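You operate a simulated robot arm through the tools that you are given. There is no shell and no other tool.

Carry out the task below with a simulated robot arm. There is one attempt and no reset: what you move stays moved.

## Task
Load vials onto the shielded balance till it shows 120 g.
Fine: switch on, lid up, zero the empty pan first; the lid stays open.

Only the result counts: the job must be done as asked and must still hold three seconds after the hand-in. Knocking over, shifting, dropping, spilling or breaking anything else fails it. A push-on lid holds only when it is set on centred and level and pressed home; a screw cap is set on level and turned clockwise until tight.

## Robot
A 7-joint arm with a two-finger parallel gripper, fixed in place. Base frame: the origin is at the foot of the arm, x ahead of it, y to its left, z up; the work surface is at about z = 0.9. Readings come in m, rad, newtons and seconds.
Its first joint turns from -2.304 to 2.304 rad. Payload 3.91 kg.
The TCP is the grasp point between the finger pads, 0.03 m short of the fingertips. In the tool frame z runs along the fingers and y along their closing line. Largest opening 0.11 m; finger width 0.02, thickness 0.01; the body of the gripper, 0.048 by 0.112 m, starts 0.055 m behind the TCP.
Orientation is told as [roll, pitch, yaw] about the base's x, y, z axes, in that order, counted from this pose: with the fingers straight down and closing along the base's y, the tool's x points along the base's -x, its y along +y and its z along -z.

## Interface
- The arm moves only by the tool send_rows. Its argument "motion" is a list of rows, each a list of 3 entries, a list of its own where there are three numbers: the shift along the base's x, y, z in m, then the turn, a rotation vector about the base's x, y, z in rad, then the closure in counts, from 0 (fully open) to 255 (shut). In form: [[[dx, dy, dz], [ax, ay, az], fingers], ...]. A call has 1 to 20 rows; each row is the pose to reach, as a shift and turn from the pose commanded when the call began. A row lasts 0.2 s, in which the tool goes at most 0.05 m and 0.15 rad; a call with a longer step from one row to the next is refused whole, and so is a gripper value outside its range. A pose out of reach is approached as far as the arm can. The call stops where the force on the tool passes 40 N (or 10 N more than at its start, if that is more) or the arm is blocked; 0.2 s more then pass. The fingers move at their own pace (about 0.108 m/s each) and stop on an object; they squeeze with about 27 N. The grip force told is the motor's: it shows also when the fingers shut on nothing. Time passes only in rows, and 0.2 s behind the last, so rows that repeat a pose let the fingers close. The reply holds the time, the measured pose of the TCP, the force on the tool along the base axes, the opening and the grip force, in the units named above and with some noise, with the torque about the TCP (base axes, N m) and any sound that the robot's microphone picked up, and new pictures: "views" is both (left out), scene, wrist or none.
- Cameras (640 x 400 px; columns grow to the right, rows downward): "scene" is fixed at [0.3992, -0.6494, 1.7442]; the picture's right is [0.99, -0.13, 0.00], its down [-0.06, -0.47, -0.88] and it looks along [0.11, 0.87, -0.48] (base axes); focal length 349 px, centre (320, 200). "wrist" rides on the gripper at [0.072, 0.017, -0.103] in the tool frame; the picture's right is [-0.23, 0.97, 0.00], its down [-0.76, -0.18, -0.62] and it looks along [-0.61, -0.14, 0.78] (tool axes); focal length 222 px, centre (320, 200).
- locate(camera, pixels): for up to 12 pixels [column, row] of the newest picture of that camera ("zoom" is the newest enlarged one), the place [x, y, z] in the base frame of the surface seen there, good to about 0.002 m. The clock stands still meanwhile.
- enlarge(camera, box): a new picture of the part [left, top, right, bottom] of that camera's present view, enlarged. The clock stands still meanwhile.
- sign_off(): hands the job in; it is judged then, once.

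Open the gripper and draw the arm clear of the work before you hand the job in, unless the task says otherwise.

The tools are called as name(argument=value, ...) on one line, values as JSON. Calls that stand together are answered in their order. send_rows: Moves the arm, as the interface text tells. Its arguments: {"type":"object","properties":{"motion":{"type":"array"},"views":{"type":"string","enum":["both","scene","wrist","none"]}},"required":["motion"]} The other tools are called the same way: locate (camera, pixels) gives the place of the surface under pixels of a picture; enlarge (camera, box) takes an enlarged picture of a part of a camera's view; sign_off () hands the job in.

At the start:

```text
time_s: 0.0
tool_pos: [0.224, 0.5023, 1.341]
ee_rot: [0.0, 0.0, 0.001]
force: [0.5, 0.0, 0.1]
torque: [-0.01, -0.02, 0.0]
width: 0.1101
grip_force: 0.0
```

scene: 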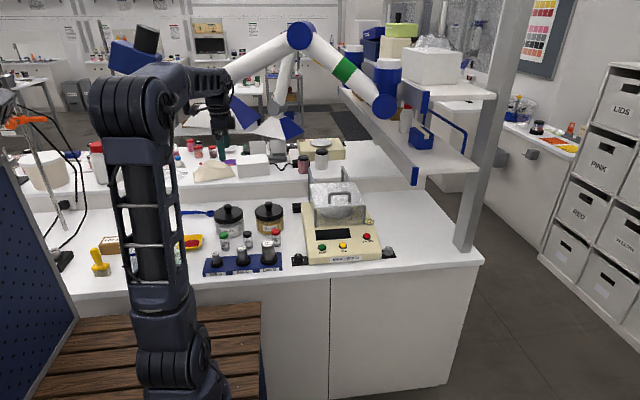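
wrist: 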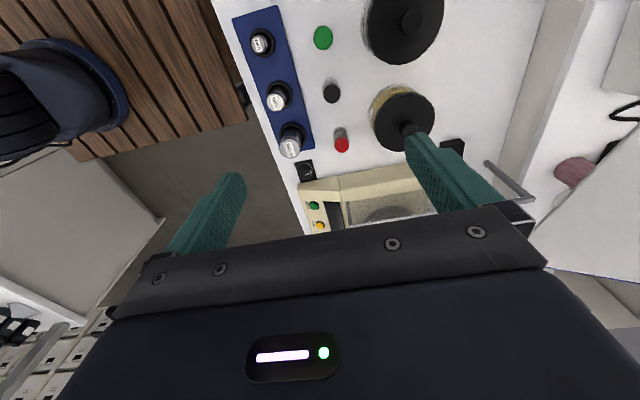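

The scene shows a balance around (340,235), with vials in a blue rack around (240,260). I'll enlarge these areas to read the labels.

enlarge(camera="scene", box=[290, 170, 400, 270])

enlarge(camera="scene", box=[190, 195, 300, 280])

enlarge(camera="wrist", box=[230, 0, 390, 100])

enlarge(camera="wrist", box=[250, 80, 450, 240])

```text
4.00 times, centred on (345, 220) of scene
```

zoom: 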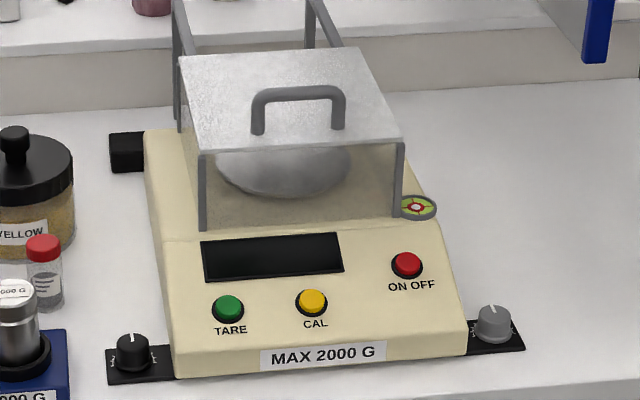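

```text
4.71 times, centred on (245, 238) of scene
```

zoom: 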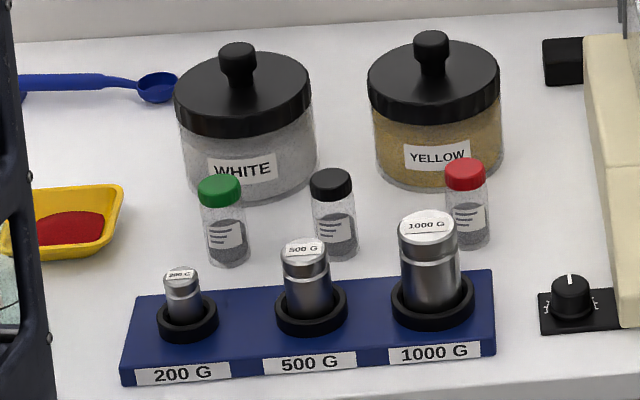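

```text
4.00 times, centred on (310, 50) of wrist
```

zoom: 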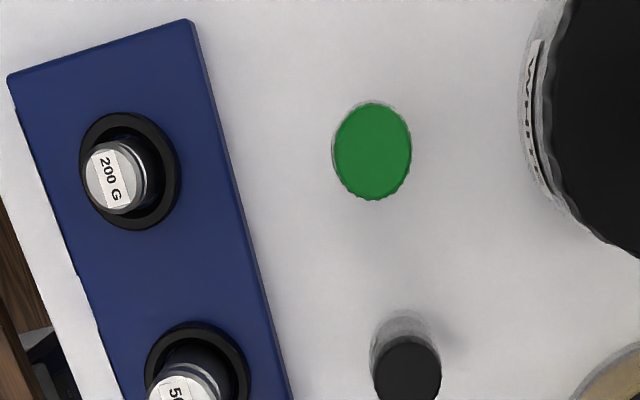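

```text
2.50 times, centred on (350, 160) of wrist
```

zoom: 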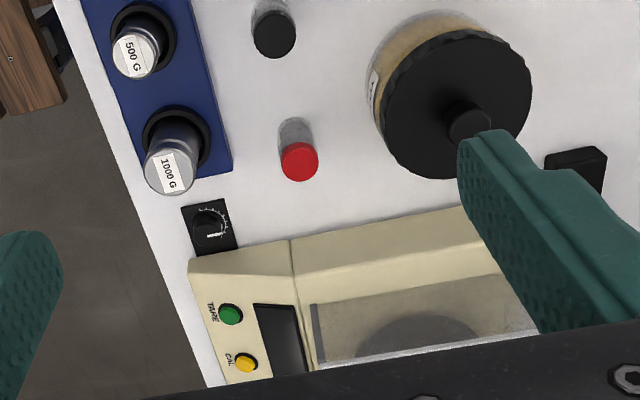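

The balance has TARE (green), CAL (yellow) and ON OFF (red) buttons, a hinged glass lid with a handle, and three vials nearby. I'll measure positions from the scene picture and look more closely at the level bubble and dials.

locate(camera="scene", pixels=[[322, 247], [343, 246], [367, 236], [333, 233], [224, 234], [248, 233], [276, 231], [344, 194], [356, 194], [332, 194], [335, 215], [369, 222]])

enlarge(camera="scene", box=[348, 205, 398, 260])

enlarge(camera="scene", box=[295, 155, 395, 230])

```text
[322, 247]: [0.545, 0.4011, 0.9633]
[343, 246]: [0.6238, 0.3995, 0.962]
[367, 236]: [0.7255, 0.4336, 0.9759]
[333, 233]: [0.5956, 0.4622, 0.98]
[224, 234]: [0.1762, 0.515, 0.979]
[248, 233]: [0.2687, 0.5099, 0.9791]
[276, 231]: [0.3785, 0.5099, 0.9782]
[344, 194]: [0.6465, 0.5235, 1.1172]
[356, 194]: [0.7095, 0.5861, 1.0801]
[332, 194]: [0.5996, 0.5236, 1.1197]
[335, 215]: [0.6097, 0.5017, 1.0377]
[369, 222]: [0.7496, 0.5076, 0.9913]
```

```text
7.27 times, centred on (373, 232) of scene
```

zoom: 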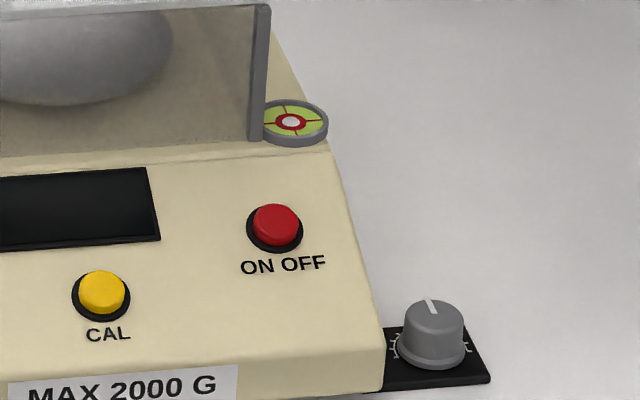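

```text
5.33 times, centred on (345, 192) of scene
```

zoom: 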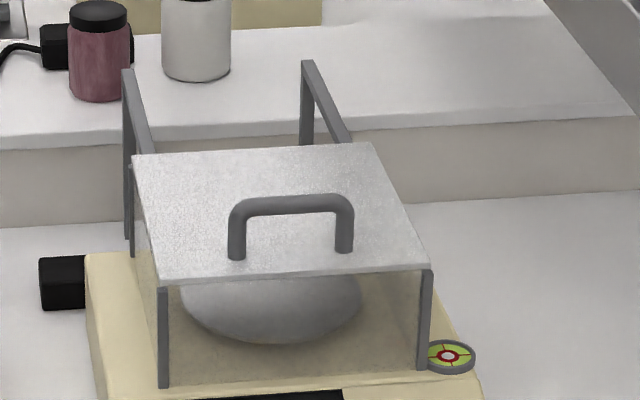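

The bubble at (372,222) looks centred, so the balance is level. Next I'll measure the shelf, pole, lid corners, rear posts and vials to plan clearances.

locate(camera="scene", pixels=[[415, 178], [342, 90], [460, 245], [350, 108], [475, 172], [410, 140], [319, 169], [353, 167], [370, 205], [321, 209], [315, 185], [425, 95]])

locate(camera="zoom", pixels=[[127, 72], [125, 235], [307, 64], [350, 140], [135, 158], [370, 146], [428, 266], [160, 285], [290, 203], [237, 255], [344, 248], [270, 325]])

```text
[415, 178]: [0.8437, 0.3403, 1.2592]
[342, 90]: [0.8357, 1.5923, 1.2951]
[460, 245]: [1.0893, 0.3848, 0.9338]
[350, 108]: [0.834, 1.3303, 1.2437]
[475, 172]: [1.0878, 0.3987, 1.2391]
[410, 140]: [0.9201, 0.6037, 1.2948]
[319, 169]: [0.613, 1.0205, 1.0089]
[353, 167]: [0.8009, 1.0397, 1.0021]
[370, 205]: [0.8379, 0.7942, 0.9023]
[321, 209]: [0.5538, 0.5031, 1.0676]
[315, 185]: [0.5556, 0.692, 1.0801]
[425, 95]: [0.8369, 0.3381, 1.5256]
```

```text
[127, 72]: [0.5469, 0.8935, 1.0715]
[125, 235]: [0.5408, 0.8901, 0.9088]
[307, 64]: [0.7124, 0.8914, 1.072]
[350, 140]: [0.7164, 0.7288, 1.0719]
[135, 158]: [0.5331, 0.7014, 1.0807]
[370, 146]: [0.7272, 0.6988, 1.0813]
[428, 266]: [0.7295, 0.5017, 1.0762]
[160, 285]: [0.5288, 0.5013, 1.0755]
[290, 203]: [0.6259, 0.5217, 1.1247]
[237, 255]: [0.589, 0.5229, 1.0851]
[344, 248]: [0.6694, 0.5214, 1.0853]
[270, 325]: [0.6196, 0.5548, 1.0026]
```

The lid plate spans x 0.53–0.73 and y 0.50–0.70 at z 1.08, with rails running behind it to y 0.89 at z 1.07. I'll swing the tool in front of the balance with a yaw of 90° so the wrist camera can see how the lid works.

send_rows(motion=[[[0.03, -0.013, 0], [0, 0, 0.13], 0], [[0.06, -0.026, 0], [0, 0, 0.26], 0], [[0.09, -0.039, 0], [0, 0, 0.39], 0], [[0.12, -0.052, 0], [0, 0, 0.52], 0], [[0.15, -0.065, 0], [0, 0, 0.65], 0], [[0.18, -0.078, 0], [0, 0, 0.78], 0], [[0.21, -0.091, 0], [0, 0, 0.91], 0], [[0.24, -0.104, 0], [0, 0, 1.04], 0], [[0.27, -0.117, 0], [0, 0, 1.17], 0], [[0.3, -0.13, 0], [0, 0, 1.3], 0], [[0.33, -0.143, 0], [0, 0, 1.43], 0], [[0.36, -0.15, 0], [0, 0, 1.57], 0], [[0.36, -0.15, 0], [0, 0, 1.57], 0]])

```text
time_s: 2.8
tool_pos: [0.5828, 0.3496, 1.3418]
ee_rot: [0.001, 0.0, 1.571]
force: [-0.2, 0.0, 0.1]
torque: [0.05, 0.01, 0.0]
width: 0.1099
grip_force: 0.1
```

scene: 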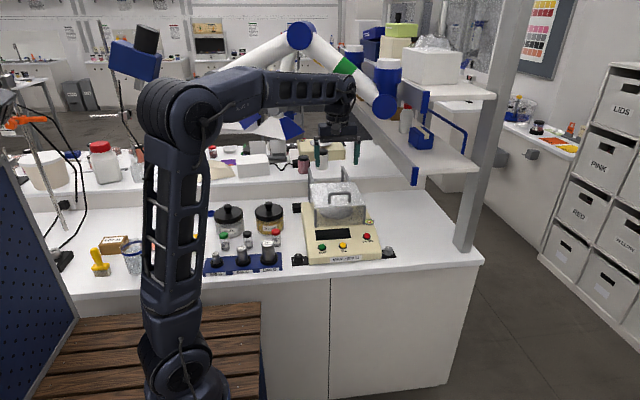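
wrist: 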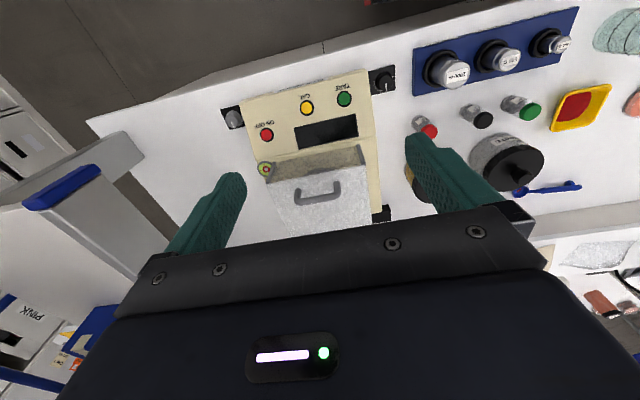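

The wrist camera sees the balance upside down at about (310,150). I'll enlarge the lid area there.

enlarge(camera="wrist", box=[220, 60, 420, 240])

enlarge(camera="scene", box=[305, 160, 365, 205])

```text
2.22 times, centred on (320, 150) of wrist
```

zoom: 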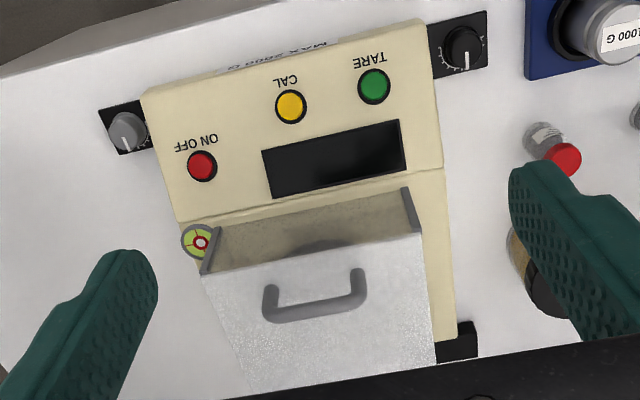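

```text
8.89 times, centred on (335, 182) of scene
```

zoom: 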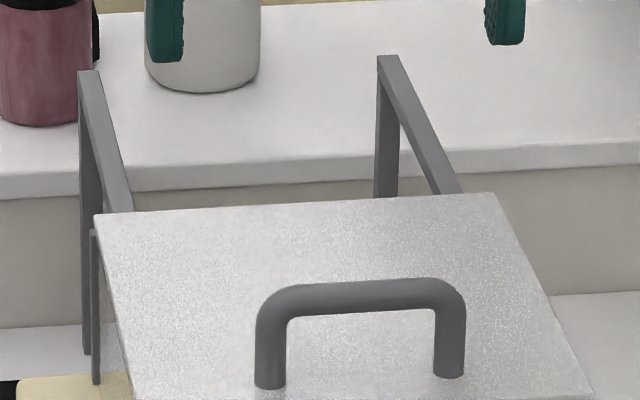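

The lid has a thin plate with a handle, and rails continue behind it. Before moving to press anything, I'll measure the buttons precisely.

enlarge(camera="scene", box=[310, 220, 390, 270])

locate(camera="wrist", pixels=[[266, 134], [307, 107], [344, 99], [325, 130], [279, 143], [290, 115], [360, 95], [265, 169]])

```text
8.00 times, centred on (350, 245) of scene
```

zoom: 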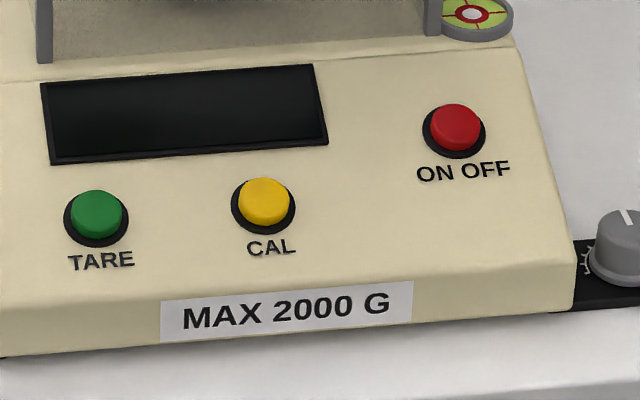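

```text
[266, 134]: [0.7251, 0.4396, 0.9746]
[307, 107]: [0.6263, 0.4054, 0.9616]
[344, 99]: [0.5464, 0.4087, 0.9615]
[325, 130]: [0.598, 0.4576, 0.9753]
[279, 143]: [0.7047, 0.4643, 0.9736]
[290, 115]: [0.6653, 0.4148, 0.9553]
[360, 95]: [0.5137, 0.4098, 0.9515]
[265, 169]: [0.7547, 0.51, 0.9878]
```

locate(camera="zoom", pixels=[[455, 128], [455, 108], [433, 128], [477, 128], [456, 146], [265, 202], [97, 213], [97, 195], [97, 230], [180, 180], [380, 180]])

```text
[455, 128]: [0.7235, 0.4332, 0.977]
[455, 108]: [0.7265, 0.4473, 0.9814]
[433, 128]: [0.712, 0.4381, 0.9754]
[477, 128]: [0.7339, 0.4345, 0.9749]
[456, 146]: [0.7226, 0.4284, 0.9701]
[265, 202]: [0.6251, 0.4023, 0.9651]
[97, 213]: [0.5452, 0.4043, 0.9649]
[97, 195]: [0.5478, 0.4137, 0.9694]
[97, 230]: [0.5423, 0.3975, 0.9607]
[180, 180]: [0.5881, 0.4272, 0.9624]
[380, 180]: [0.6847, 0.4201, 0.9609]
```

The ON/OFF button is at about (0.7245, 0.437, 0.977) on a panel sloped roughly 16°. I'll close the fingers, tilt the tool to match the panel normal, and hover above the button.

send_rows(motion=[[[0.035, 0.017, -0.02], [0.07, 0, 0], 255], [[0.07, 0.034, -0.04], [0.15, 0, 0], 255], [[0.105, 0.05, -0.06], [0.22, 0, 0], 255], [[0.1415, 0.067, -0.08], [0.29, 0, 0], 255], [[0.1415, 0.067, -0.12], [0.29, 0, 0], 255], [[0.1415, 0.067, -0.16], [0.29, 0, 0], 255], [[0.1415, 0.067, -0.2], [0.29, 0, 0], 255], [[0.1415, 0.067, -0.24], [0.29, 0, 0], 255], [[0.1415, 0.067, -0.28], [0.29, 0, 0], 255], [[0.1415, 0.067, -0.28], [0.29, 0, 0], 255], [[0.1415, 0.067, -0.28], [0.29, 0, 0], 255]])

```text
time_s: 5.2
tool_pos: [0.7263, 0.417, 1.0634]
ee_rot: [0.0, -0.289, 1.569]
force: [-0.5, 0.3, -0.3]
torque: [-0.01, 0.01, 0.0]
width: 0.0
grip_force: 27.0
```

scene: 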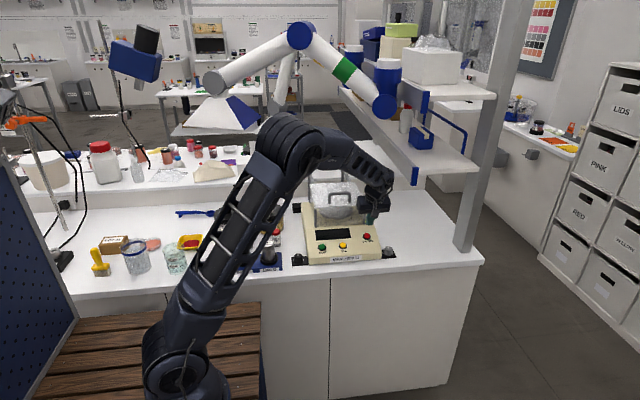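
wrist: 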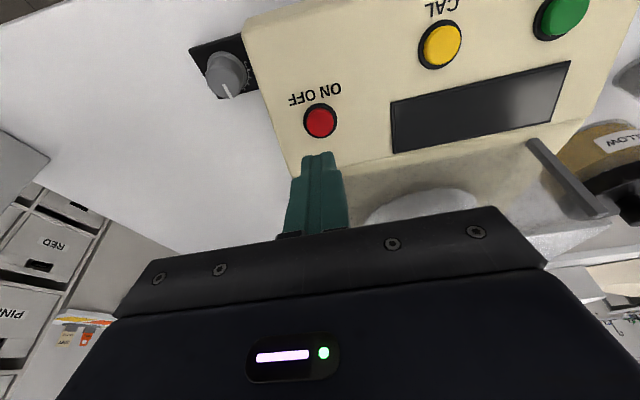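

The fingers are above the button, which is at (320,120) in the wrist view. I'll check its position from this close view.

locate(camera="wrist", pixels=[[320, 121], [320, 108], [320, 133], [307, 121], [333, 121], [441, 45], [562, 14], [480, 100]])

```text
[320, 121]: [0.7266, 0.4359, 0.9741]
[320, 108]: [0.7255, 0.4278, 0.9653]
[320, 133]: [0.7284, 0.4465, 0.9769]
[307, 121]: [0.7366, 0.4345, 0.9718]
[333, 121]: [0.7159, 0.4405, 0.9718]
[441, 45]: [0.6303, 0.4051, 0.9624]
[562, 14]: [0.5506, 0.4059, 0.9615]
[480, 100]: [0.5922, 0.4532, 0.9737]
```

The button centre is at about (0.726, 0.437, 0.975). I'll press along its normal in small steps and watch force and sound.

send_rows(motion=[[[0, 0.0036, -0.0287], [0, 0, 0], 255], [[0, 0.0093, -0.0479], [0, 0, 0], 255], [[0, 0.0107, -0.0527], [0, 0, 0], 255], [[0, 0.0116, -0.0556], [0, 0, 0], 255], [[0, 0.0122, -0.0575], [0, 0, 0], 255], [[0, 0.0127, -0.0594], [0, 0, 0], 255], [[0, 0.0133, -0.0613], [0, 0, 0], 255]])

```text
time_s: 6.8
tool_pos: [0.7248, 0.4305, 0.9998]
ee_rot: [-0.001, -0.291, 1.57]
force: [-0.5, -0.2, 6.6]
torque: [0.12, 0.0, 0.03]
width: 0.0
grip_force: 27.5
heard: click
```

scene: 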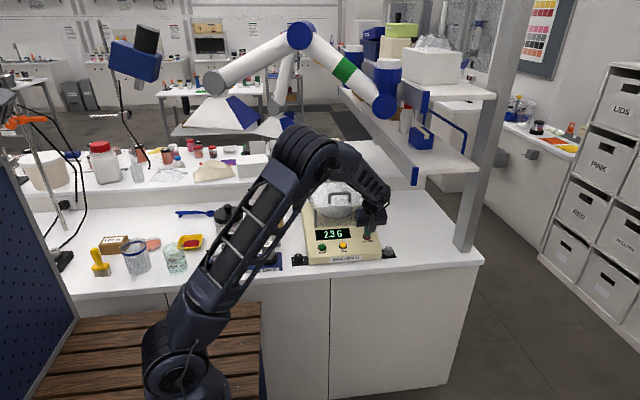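
wrist: 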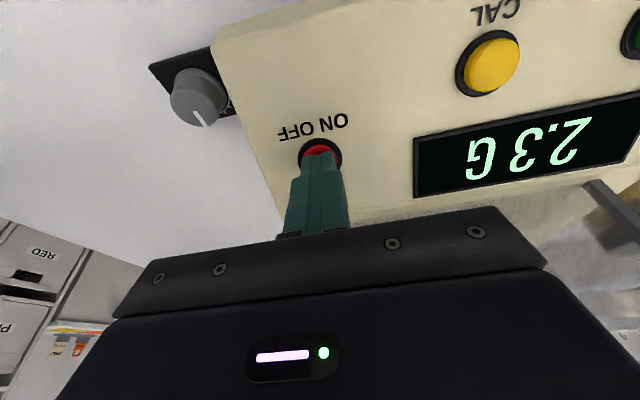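

A click was heard and the display reads 2.3 G, so the balance is on. I'll back off along the normal, rise, remove the tilt and open the fingers.

send_rows(motion=[[[0, -0.0091, 0.03], [0, 0, 0], 255], [[0, -0.0183, 0.0613], [0, 0, 0], 255], [[-0.02, -0.0183, 0.105], [-0.1, 0, 0], 255], [[-0.04, -0.0183, 0.15], [-0.2, 0, 0], 128], [[-0.06, -0.0183, 0.19], [-0.29, 0, 0], 0], [[-0.08, -0.0183, 0.23], [-0.29, 0, 0], 0], [[-0.096, -0.0183, 0.26], [-0.29, 0, 0], 0], [[-0.096, -0.0183, 0.26], [-0.29, 0, 0], 0]])

```text
time_s: 8.6
tool_pos: [0.6291, 0.4131, 1.2607]
ee_rot: [0.001, 0.001, 1.568]
force: [-0.4, 0.6, 0.1]
torque: [0.01, 0.02, -0.01]
width: 0.1098
grip_force: 0.2
```

scene: 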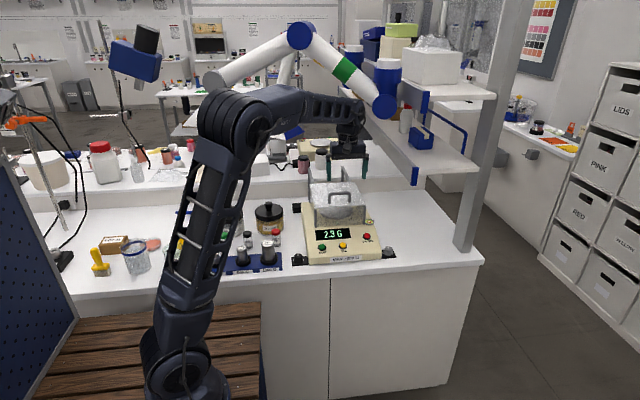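
wrist: 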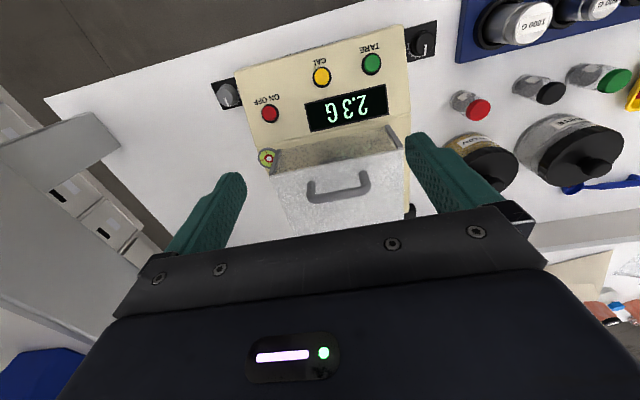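

The display still reads 2.3 G. I'll measure the handle (about (338,192) in the wrist view) and then yaw back to close across it.

locate(camera="wrist", pixels=[[338, 195], [338, 192], [338, 199], [312, 186], [366, 178], [325, 197], [352, 193], [340, 210]])

send_rows(motion=[[[0, 0.01, 0.0], [0, 0, -0.14], 0], [[0, 0.02, 0.0], [0, 0, -0.28], 0], [[0, 0.03, 0.0], [0, 0, -0.42], 0], [[0, 0.04, 0.0], [0, 0, -0.56], 0], [[0, 0.05, 0.0], [0, 0, -0.7], 0], [[0, 0.06, 0.0], [0, 0, -0.84], 0], [[0, 0.07, 0.0], [0, 0, -0.98], 0], [[0, 0.08, 0.0], [0, 0, -1.12], 0], [[0, 0.09, 0.0], [0, 0, -1.26], 0], [[0, 0.1, 0.0], [0, 0, -1.4], 0], [[0, 0.11, 0.0], [0, 0, -1.5], 0], [[0, 0.11, 0.0], [0, 0, -1.57], 0], [[0, 0.11, 0.0], [0, 0, -1.57], 0]])

```text
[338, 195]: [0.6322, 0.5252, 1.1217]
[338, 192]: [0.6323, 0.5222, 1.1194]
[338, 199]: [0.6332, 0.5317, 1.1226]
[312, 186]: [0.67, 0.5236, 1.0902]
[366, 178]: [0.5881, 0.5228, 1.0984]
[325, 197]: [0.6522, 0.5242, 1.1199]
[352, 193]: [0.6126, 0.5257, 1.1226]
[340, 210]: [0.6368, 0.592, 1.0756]
```

```text
time_s: 11.4
tool_pos: [0.6279, 0.5239, 1.2608]
ee_rot: [0.0, -0.002, -0.002]
force: [0.4, 0.5, 0.3]
torque: [0.0, -0.01, -0.01]
width: 0.1101
grip_force: 0.1
```

scene: 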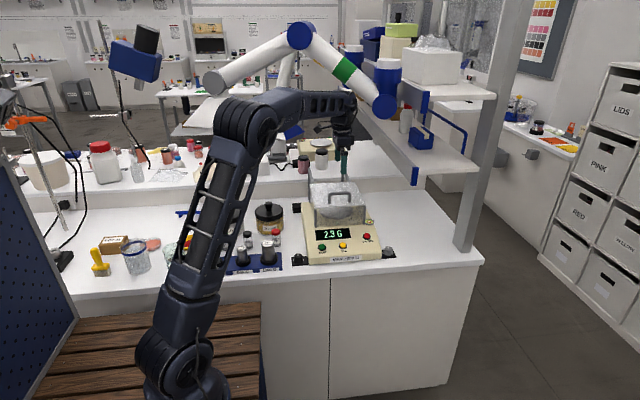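
wrist: 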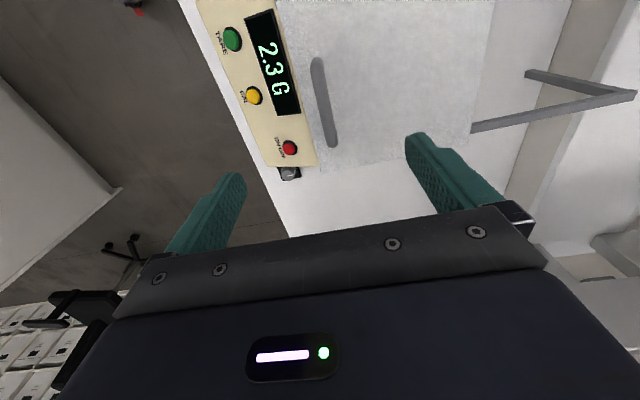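

The tool is over the handle, centred at about y=0.526 with the top at z=1.123. I'll descend with fingers open, keeping the tips above the plate, then close on the bar.

send_rows(motion=[[[0.0, 0.002, -0.04], [0, 0, 0], 0], [[0.0, 0.002, -0.08], [0, 0, 0], 0], [[0, 0.002, -0.12], [0, 0, 0], 0], [[0, 0.002, -0.138], [0, 0, 0], 0], [[0, 0.002, -0.138], [0, 0, 0], 200], [[0, 0.002, -0.138], [0, 0, 0], 230], [[0, 0.002, -0.138], [0, 0, 0], 255], [[0, 0.002, -0.138], [0, 0, 0], 255]])

```text
time_s: 13.0
tool_pos: [0.6297, 0.5282, 1.1208]
ee_rot: [0.007, -0.004, 0.001]
force: [6.5, 16.3, -8.8]
torque: [0.14, -0.35, -0.29]
width: 0.0139
grip_force: 44.7
stopped in row 8: the force on the tool passed its limit at 45 N (the readings are from after the stop); the commanded pose is now the measured one
```

scene: 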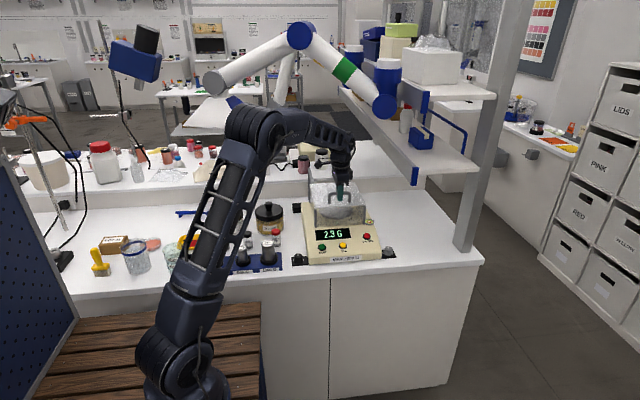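
wrist: 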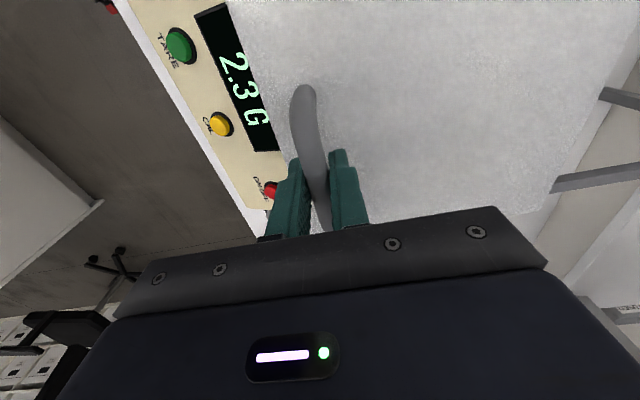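

The bar is gripped (opening 0.0139 m) with a 16 N lateral load in +y. I'll ease the tool +y by 2 mm then 4 mm to relax it and see whether the lid slides.

send_rows(motion=[[[0, 0.001, 0], [0, 0, 0], 255], [[0, 0.002, 0], [0, 0, 0], 255], [[0, 0.002, 0], [0, 0, 0], 255]], views="none")

```text
time_s: 13.8
tool_pos: [0.6305, 0.5289, 1.1214]
ee_rot: [0.006, -0.002, -0.001]
force: [0.2, -2.7, -12.6]
torque: [-0.21, 0.07, -0.16]
width: 0.0138
grip_force: 45.2
```

The lateral load is gone, but there is about 12 N pulling down. I'll raise by 2 then 4 mm to see whether the lid front lifts.

send_rows(motion=[[[0, 0, 0.002], [0, 0, 0], 255], [[0, 0, 0.004], [0, 0, 0], 255], [[0, 0, 0.004], [0, 0, 0], 255]])

```text
time_s: 14.6
tool_pos: [0.6296, 0.5308, 1.1247]
ee_rot: [0.005, 0.0, 0.0]
force: [-0.4, -2.2, -37.3]
torque: [0.0, 0.04, -0.13]
width: 0.0137
grip_force: 44.7
```

scene: 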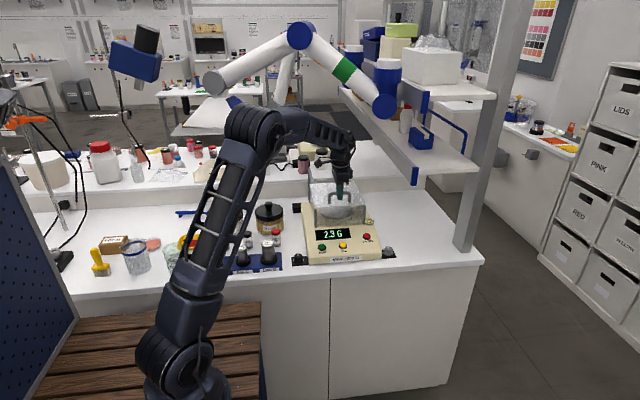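
wrist: 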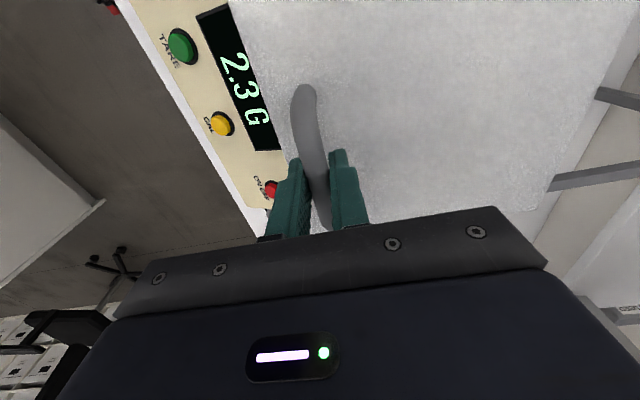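

The lid resists lifting (-37 N), so it must slide back along the rails instead. I'll lower to release the load and drag it gently in +y.

send_rows(motion=[[[0, 0, -0.003], [0, 0, 0], 255], [[0, 0, -0.006], [0, 0, 0], 255], [[0, 0.004, -0.006], [0, 0, 0], 255], [[0, 0.008, -0.006], [0, 0, 0], 255], [[0, 0.012, -0.006], [0, 0, 0], 255]])

```text
time_s: 15.8
tool_pos: [0.6302, 0.5404, 1.1237]
ee_rot: [0.011, -0.004, 0.0]
force: [4.3, 0.0, 41.5]
torque: [0.02, 0.1, -0.18]
width: 0.0133
grip_force: 45.3
```

scene: 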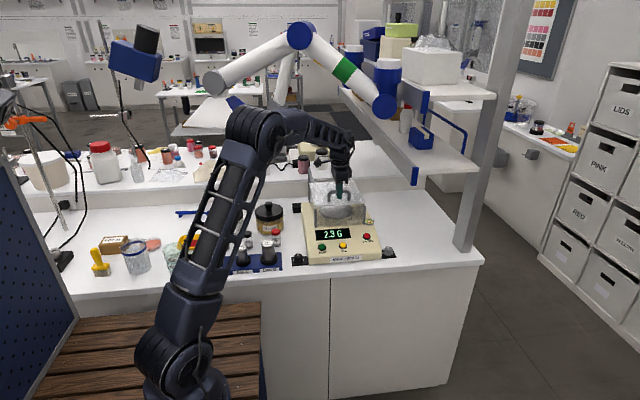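
wrist: 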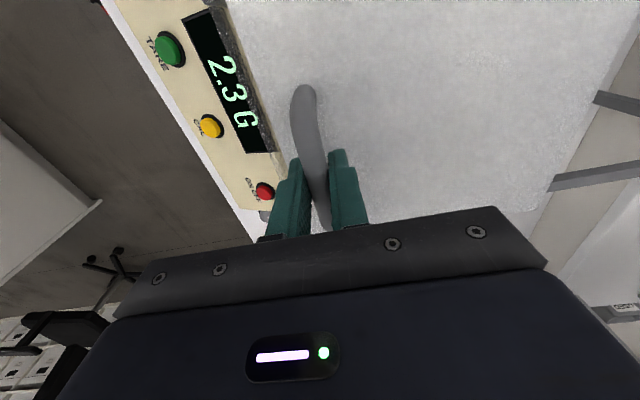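

The lid moved about 12 mm in +y with no lateral force, so it is a slider. I'll relieve the vertical load by raising 3 mm.

send_rows(motion=[[[0, 0.003, 0.0015], [0, 0, 0], 255], [[0, 0.006, 0.003], [0, 0, 0], 255], [[0, 0.006, 0.003], [0, 0, 0], 255]], views="none")

```text
time_s: 16.6
tool_pos: [0.6294, 0.546, 1.1241]
ee_rot: [0.006, -0.003, 0.001]
force: [-0.2, -2.4, 19.1]
torque: [-0.06, -1.01, -0.19]
width: 0.0138
grip_force: 44.8
```

The vertical load is down to 19 N. I'll raise 2 mm more and slide the lid back along +y.

send_rows(motion=[[[0, 0.005, 0.002], [0, 0, 0], 255], [[0, 0.015, 0.0025], [0, 0, 0], 255], [[0, 0.025, 0.0025], [0, 0, 0], 255], [[0, 0.035, 0.0025], [0, 0, 0], 255], [[0, 0.045, 0.0025], [0, 0, 0], 255], [[0, 0.055, 0.0025], [0, 0, 0], 255], [[0, 0.065, 0.0025], [0, 0, 0], 255], [[0, 0.075, 0.0025], [0, 0, 0], 255], [[0, 0.085, 0.0025], [0, 0, 0], 255], [[0, 0.085, 0.0025], [0, 0, 0], 255]])

```text
time_s: 18.8
tool_pos: [0.6314, 0.6338, 1.1238]
ee_rot: [0.004, -0.002, 0.002]
force: [-9.5, 2.4, -36.7]
torque: [0.03, 0.09, -0.16]
width: 0.0138
grip_force: 45.4
```

scene: 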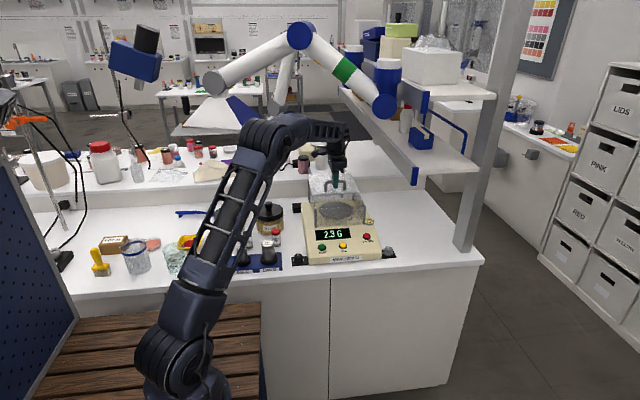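
wrist: 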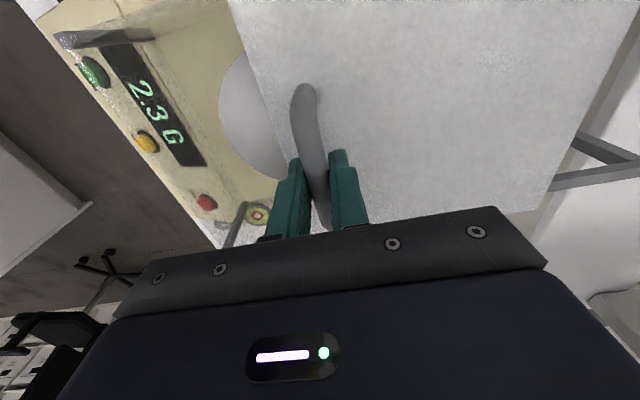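

The lid is half open and the pan is visible. I'll lower 2 mm to relieve the pull, then continue the slide towards y≈0.71.

send_rows(motion=[[[-0.0005, 0.0, -0.001], [0, 0, 0], 255], [[-0.001, 0.0, -0.002], [0, 0, 0], 255], [[-0.001, 0.0, -0.002], [0, 0, 0], 255]], views="none")

send_rows(motion=[[[0, 0.01, 0], [0, 0, 0], 255], [[0, 0.02, 0], [0, 0, 0], 255], [[0, 0.03, 0], [0, 0, 0], 255], [[0, 0.04, 0], [0, 0, 0], 255], [[0, 0.05, 0], [0, 0, 0], 255], [[0, 0.06, 0], [0, 0, 0], 255], [[0, 0.07, 0], [0, 0, 0], 255], [[0, 0.075, 0], [0, 0, 0], 255], [[0, 0.075, 0], [0, 0, 0], 255]])

```text
time_s: 19.6
tool_pos: [0.6299, 0.6325, 1.1252]
ee_rot: [0.007, -0.005, 0.0]
force: [1.3, 2.6, -14.2]
torque: [0.03, 0.86, -0.06]
width: 0.0135
grip_force: 45.9
```

```text
time_s: 21.6
tool_pos: [0.6306, 0.7071, 1.1258]
ee_rot: [0.007, -0.003, 0.002]
force: [28.2, -0.4, 8.2]
torque: [-0.04, -0.28, -0.01]
width: 0.0136
grip_force: 45.4
```

scene: 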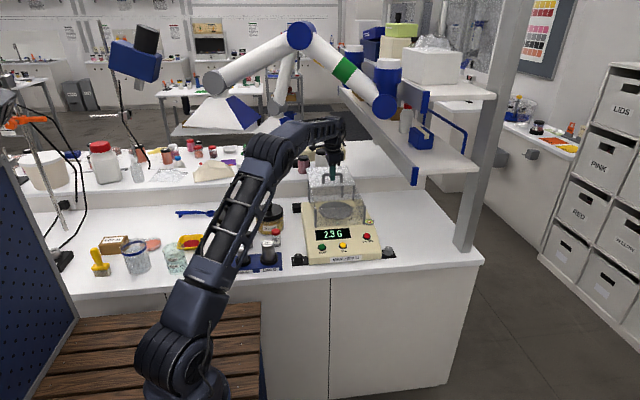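
wrist: 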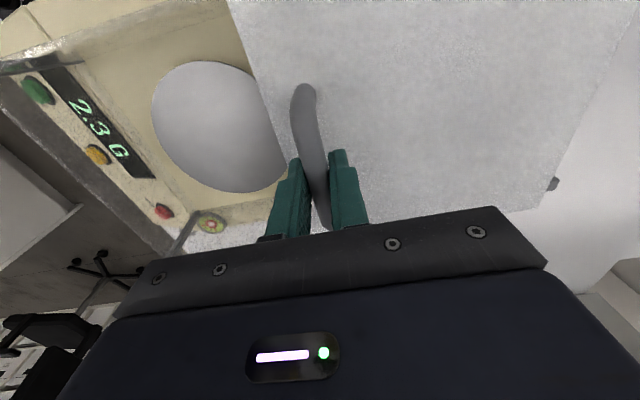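

The pan is nearly all exposed. I'll relieve the x load by 2 mm and push a little further to the stop.

send_rows(motion=[[[0.001, 0, 0], [0, 0, 0], 255], [[0.002, 0.0, 0], [0, 0, 0], 255], [[0.002, 0.004, 0], [0, 0, 0], 255], [[0.002, 0.008, 0], [0, 0, 0], 255], [[0.002, 0.012, 0], [0, 0, 0], 255], [[0.002, 0.012, 0], [0, 0, 0], 255]])

```text
time_s: 23.0
tool_pos: [0.63, 0.7201, 1.1249]
ee_rot: [0.009, -0.002, 0.001]
force: [8.7, -1.1, 5.9]
torque: [-0.04, -0.12, -0.11]
width: 0.0137
grip_force: 45.2
```

scene: 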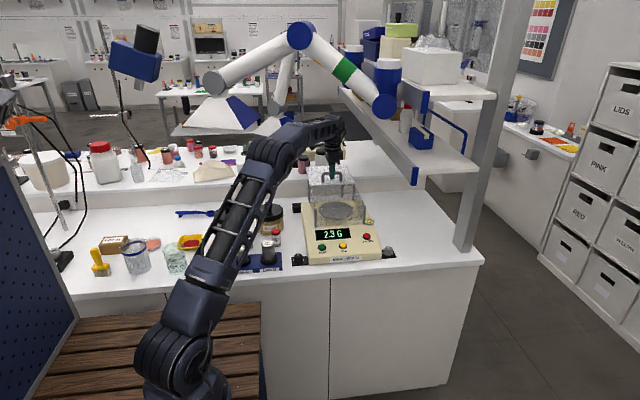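
wrist: 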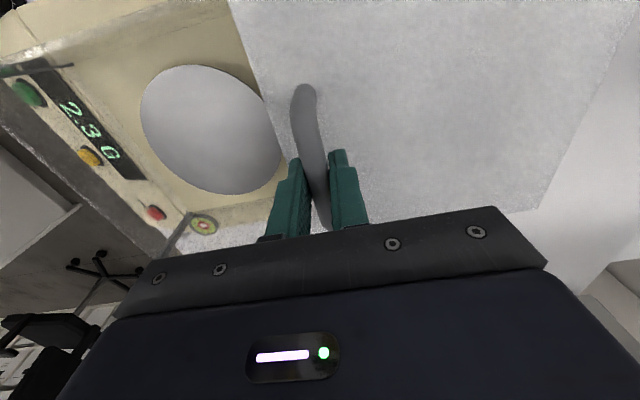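

There's no stop yet at y=0.720. I'll try another few millimetres, watching the y force.

send_rows(motion=[[[0.001, 0.003, 0], [0, 0, 0], 255], [[0.001, 0.006, 0], [0, 0, 0], 255], [[0.001, 0.006, 0], [0, 0, 0], 255]], views="none")

```text
time_s: 23.8
tool_pos: [0.6308, 0.7269, 1.1235]
ee_rot: [0.007, -0.002, 0.001]
force: [-9.3, 0.9, 7.0]
torque: [0.0, 0.45, -0.16]
width: 0.0137
grip_force: 44.8
```

The lid has travelled the full 0.2 m and the pan is clear. I'll open the fingers and rise straight up.

send_rows(motion=[[[0, 0, 0], [0, 0, 0], 200], [[0, 0, 0], [0, 0, 0], 150], [[0, 0, 0], [0, 0, 0], 120], [[0, 0, 0.03], [0, 0, 0], 120], [[0, 0, 0.07], [0, 0, 0], 120], [[0, -0.03, 0.11], [0, 0, 0], 120], [[0, -0.07, 0.13], [0, 0, 0], 120], [[0, -0.11, 0.15], [0, 0, 0], 120], [[0, -0.15, 0.15], [0, 0, 0], 120], [[0, -0.19, 0.15], [0, 0, 0], 120]])

```text
time_s: 26.0
tool_pos: [0.6301, 0.5347, 1.2774]
ee_rot: [0.008, -0.006, 0.001]
force: [0.6, 1.0, 1.4]
torque: [-0.01, 0.01, 0.0]
width: 0.0584
grip_force: 0.1
```

scene: 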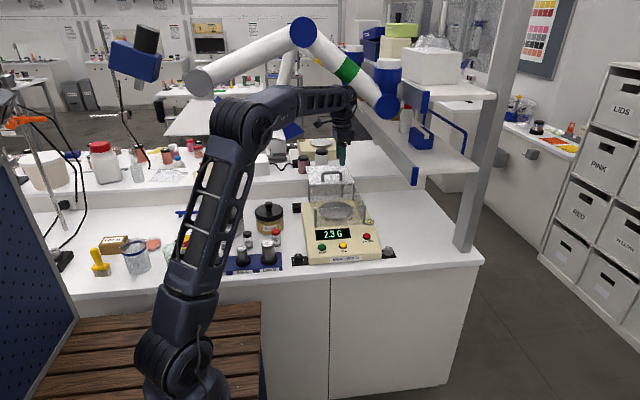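
wrist: 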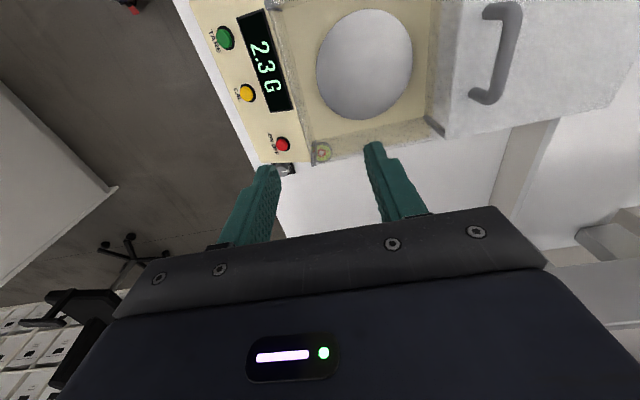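

The pan is exposed at (365,65) in the wrist view. I'll measure the pan, frame edges and the lid's front edge, and recheck the TARE button.

locate(camera="wrist", pixels=[[365, 65], [317, 65], [412, 60], [368, 12], [365, 117], [440, 120], [225, 38], [270, 60]])

enlarge(camera="scene", box=[290, 160, 390, 270])

```text
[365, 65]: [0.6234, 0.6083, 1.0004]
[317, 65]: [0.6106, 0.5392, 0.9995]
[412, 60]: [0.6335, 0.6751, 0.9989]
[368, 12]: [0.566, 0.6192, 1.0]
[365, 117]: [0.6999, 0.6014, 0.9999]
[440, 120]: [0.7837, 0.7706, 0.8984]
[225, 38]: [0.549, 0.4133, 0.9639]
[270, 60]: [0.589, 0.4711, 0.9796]
```

```text
3.64 times, centred on (340, 215) of scene
```

zoom: 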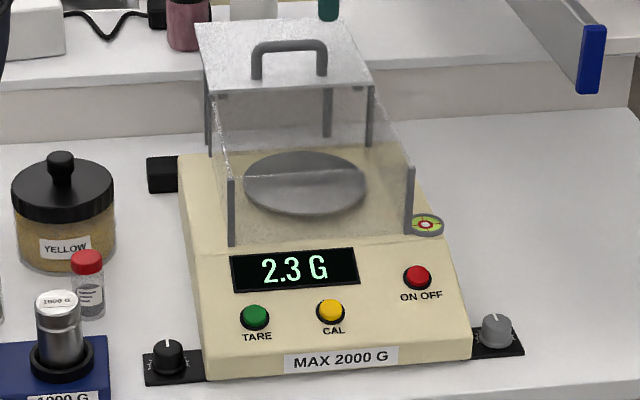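

The lid is fully back and open, and the pan centre is at about (0.63, 0.607, 1.000). Next I'll yaw to 90°, move over TARE at about (0.547, 0.406, 0.965) and close the fingers.

send_rows(motion=[[[-0.007, -0.013, 0], [0, 0, 0.14], 255], [[-0.014, -0.026, 0], [0, 0, 0.28], 255], [[-0.021, -0.039, 0], [0, 0, 0.42], 255], [[-0.028, -0.052, 0], [0, 0, 0.56], 255], [[-0.035, -0.065, 0], [0, 0, 0.7], 255], [[-0.042, -0.078, 0], [0, 0, 0.84], 255], [[-0.049, -0.091, 0], [0, 0, 0.98], 255], [[-0.056, -0.104, 0], [0, 0, 1.12], 255], [[-0.063, -0.117, 0], [0, 0, 1.26], 255], [[-0.07, -0.13, 0], [0, 0, 1.4], 255], [[-0.0836, -0.155, 0], [0, 0, 1.5], 255], [[-0.0836, -0.155, 0], [0, 0, 1.57], 255], [[-0.0836, -0.155, 0], [0, 0, 1.57], 255]], views="none")

send_rows(motion=[[[0, 0, -0.04], [0.1, 0, 0], 255], [[0, 0, -0.08], [0.2, 0, 0], 255], [[0, 0, -0.12], [0.29, 0, 0], 255], [[0, 0, -0.16], [0.29, 0, 0], 255], [[0, 0, -0.2], [0.29, 0, 0], 255], [[0, 0, -0.226], [0.29, 0, 0], 255], [[0, 0, -0.226], [0.29, 0, 0], 255]])

```text
time_s: 28.8
tool_pos: [0.5479, 0.3797, 1.2746]
ee_rot: [0.006, -0.001, 1.571]
force: [-0.1, 1.0, -0.2]
torque: [0.0, -0.01, 0.02]
width: 0.0002
grip_force: 26.9
```

```text
time_s: 30.4
tool_pos: [0.549, 0.3828, 1.0479]
ee_rot: [0.004, -0.293, 1.57]
force: [-0.7, 1.0, 0.7]
torque: [0.03, 0.0, 0.04]
width: 0.0
grip_force: 26.4
```

scene: 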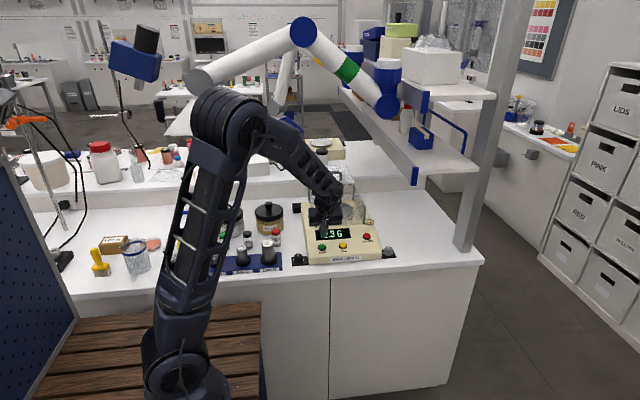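
wrist: 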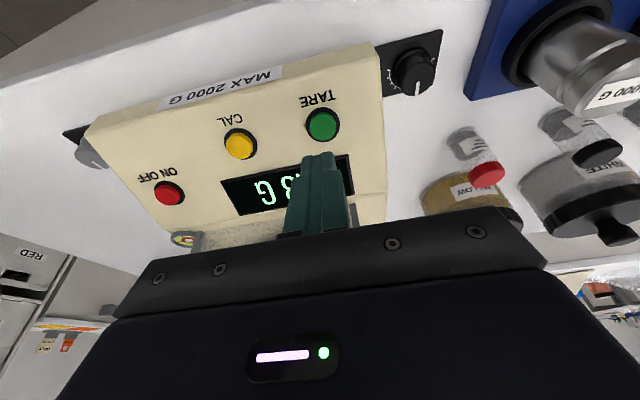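

TARE is right below the fingertips at (322,125). I'll press it along the normal as I did with ON/OFF, then retract.

send_rows(motion=[[[-0.001, 0.0072, -0.0287], [0, 0, 0], 255], [[-0.0015, 0.0129, -0.0479], [0, 0, 0], 255], [[-0.0015, 0.0141, -0.0517], [0, 0, 0], 255], [[-0.0015, 0.0148, -0.0546], [0, 0, 0], 255], [[-0.0015, 0.0153, -0.0565], [0, 0, 0], 255], [[-0.0015, 0.0158, -0.0584], [0, 0, 0], 255], [[-0.0015, 0.0162, -0.0594], [0, 0, 0], 255]])

```text
time_s: 32.0
tool_pos: [0.5468, 0.398, 0.9888]
ee_rot: [0.008, -0.292, 1.569]
force: [0.2, -1.8, 2.7]
torque: [-0.03, 0.04, 0.01]
width: 0.0002
grip_force: 26.8
heard: click
```

scene: 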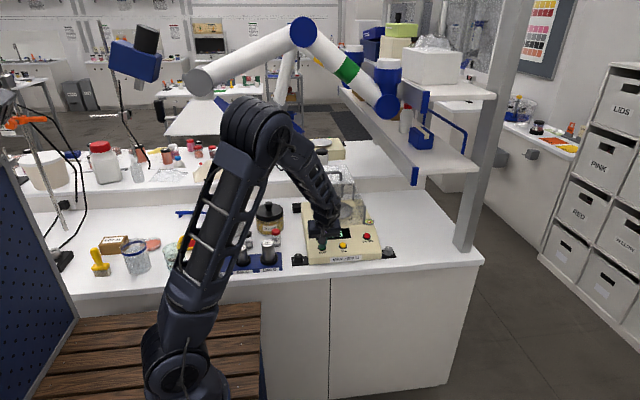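
wrist: 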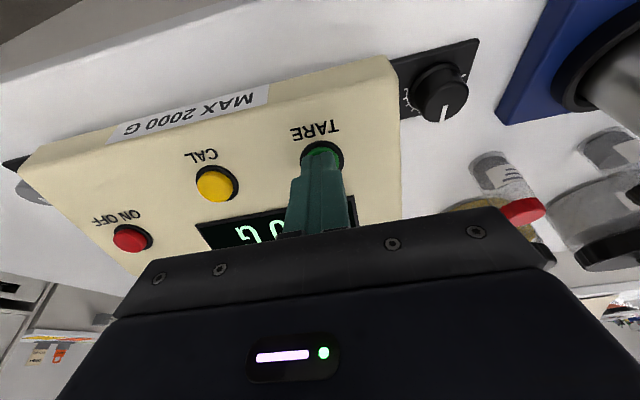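

A click was heard and the display appears to end in 0 G. I'll retract, rise and remove the tilt to read it.

send_rows(motion=[[[0, -0.0091, 0.03], [0, 0, 0], 255], [[0, -0.0183, 0.0613], [0, 0, 0], 255], [[-0.02, -0.0183, 0.105], [-0.1, 0, 0], 255], [[-0.04, -0.0183, 0.15], [-0.2, 0, 0], 128], [[-0.07, -0.0183, 0.19], [-0.29, 0, 0], 0], [[-0.1, -0.0, 0.2], [-0.29, 0, 0], 0], [[-0.13, 0.02, 0.21], [-0.29, 0, 0], 0], [[-0.16, 0.04, 0.21], [-0.29, 0, 0], 0], [[-0.16, 0.04, 0.21], [-0.29, 0, 0], 0]])

enlarge(camera="scene", box=[290, 160, 390, 270])

enlarge(camera="wrist", box=[380, 40, 580, 200])

```text
time_s: 34.0
tool_pos: [0.3851, 0.4373, 1.1997]
ee_rot: [0.007, -0.002, 1.569]
force: [0.5, -0.3, 0.8]
torque: [0.02, 0.01, 0.0]
width: 0.1098
grip_force: 0.0
```

scene: 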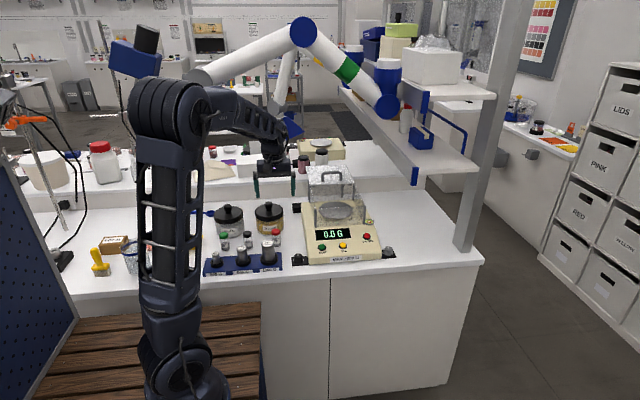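
wrist: 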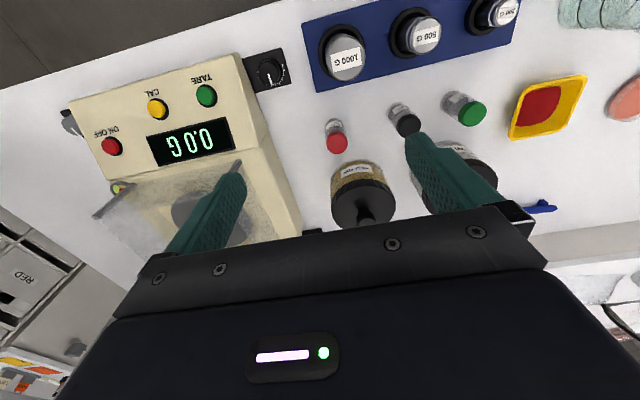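

```text
3.64 times, centred on (340, 215) of scene
```

zoom: 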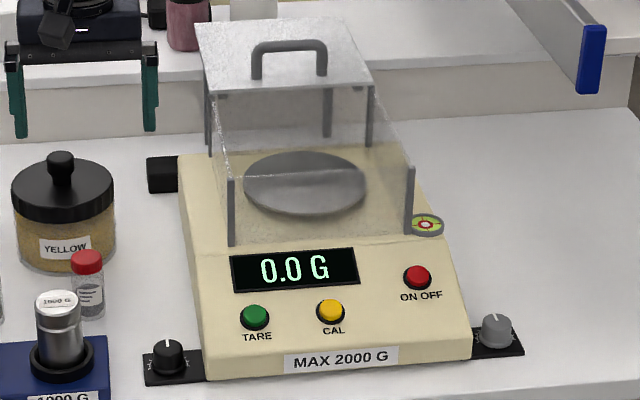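

```text
2.50 times, centred on (480, 120) of wrist
```

zoom: 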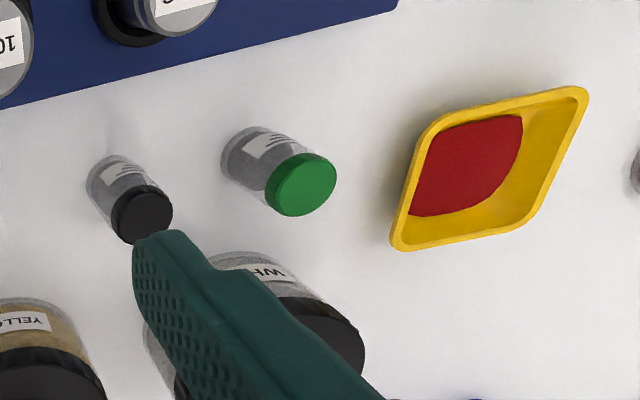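

The balance reads 0.0 G and the lid is open. I'll look at the vial labels from the scene camera for any weights, and measure the vials.

enlarge(camera="scene", box=[212, 226, 292, 276])

enlarge(camera="scene", box=[262, 226, 290, 256])

enlarge(camera="scene", box=[216, 228, 260, 256])

```text
8.00 times, centred on (252, 251) of scene
```

zoom: 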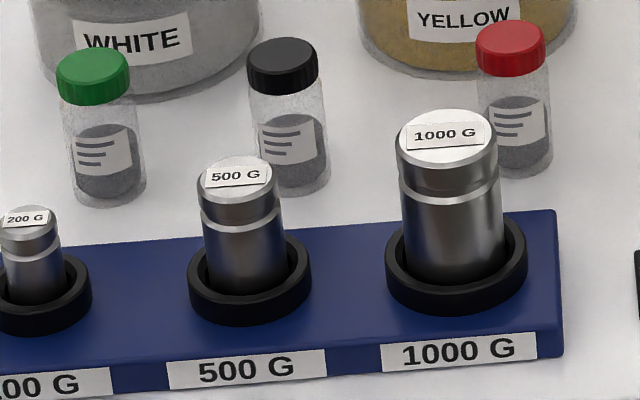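

```text
13.33 times, centred on (276, 241) of scene
```

zoom: 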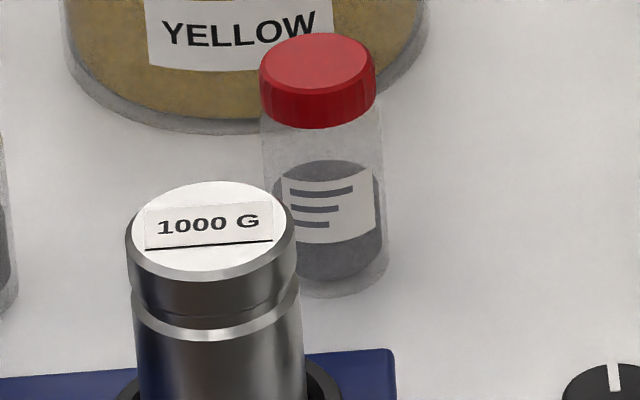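

```text
14.29 times, centred on (238, 242) of scene
```

zoom: 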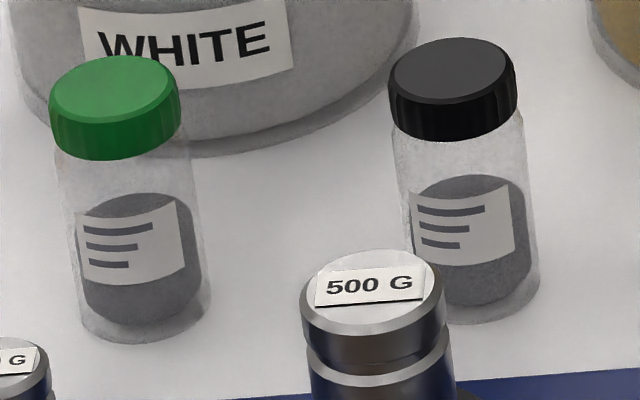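

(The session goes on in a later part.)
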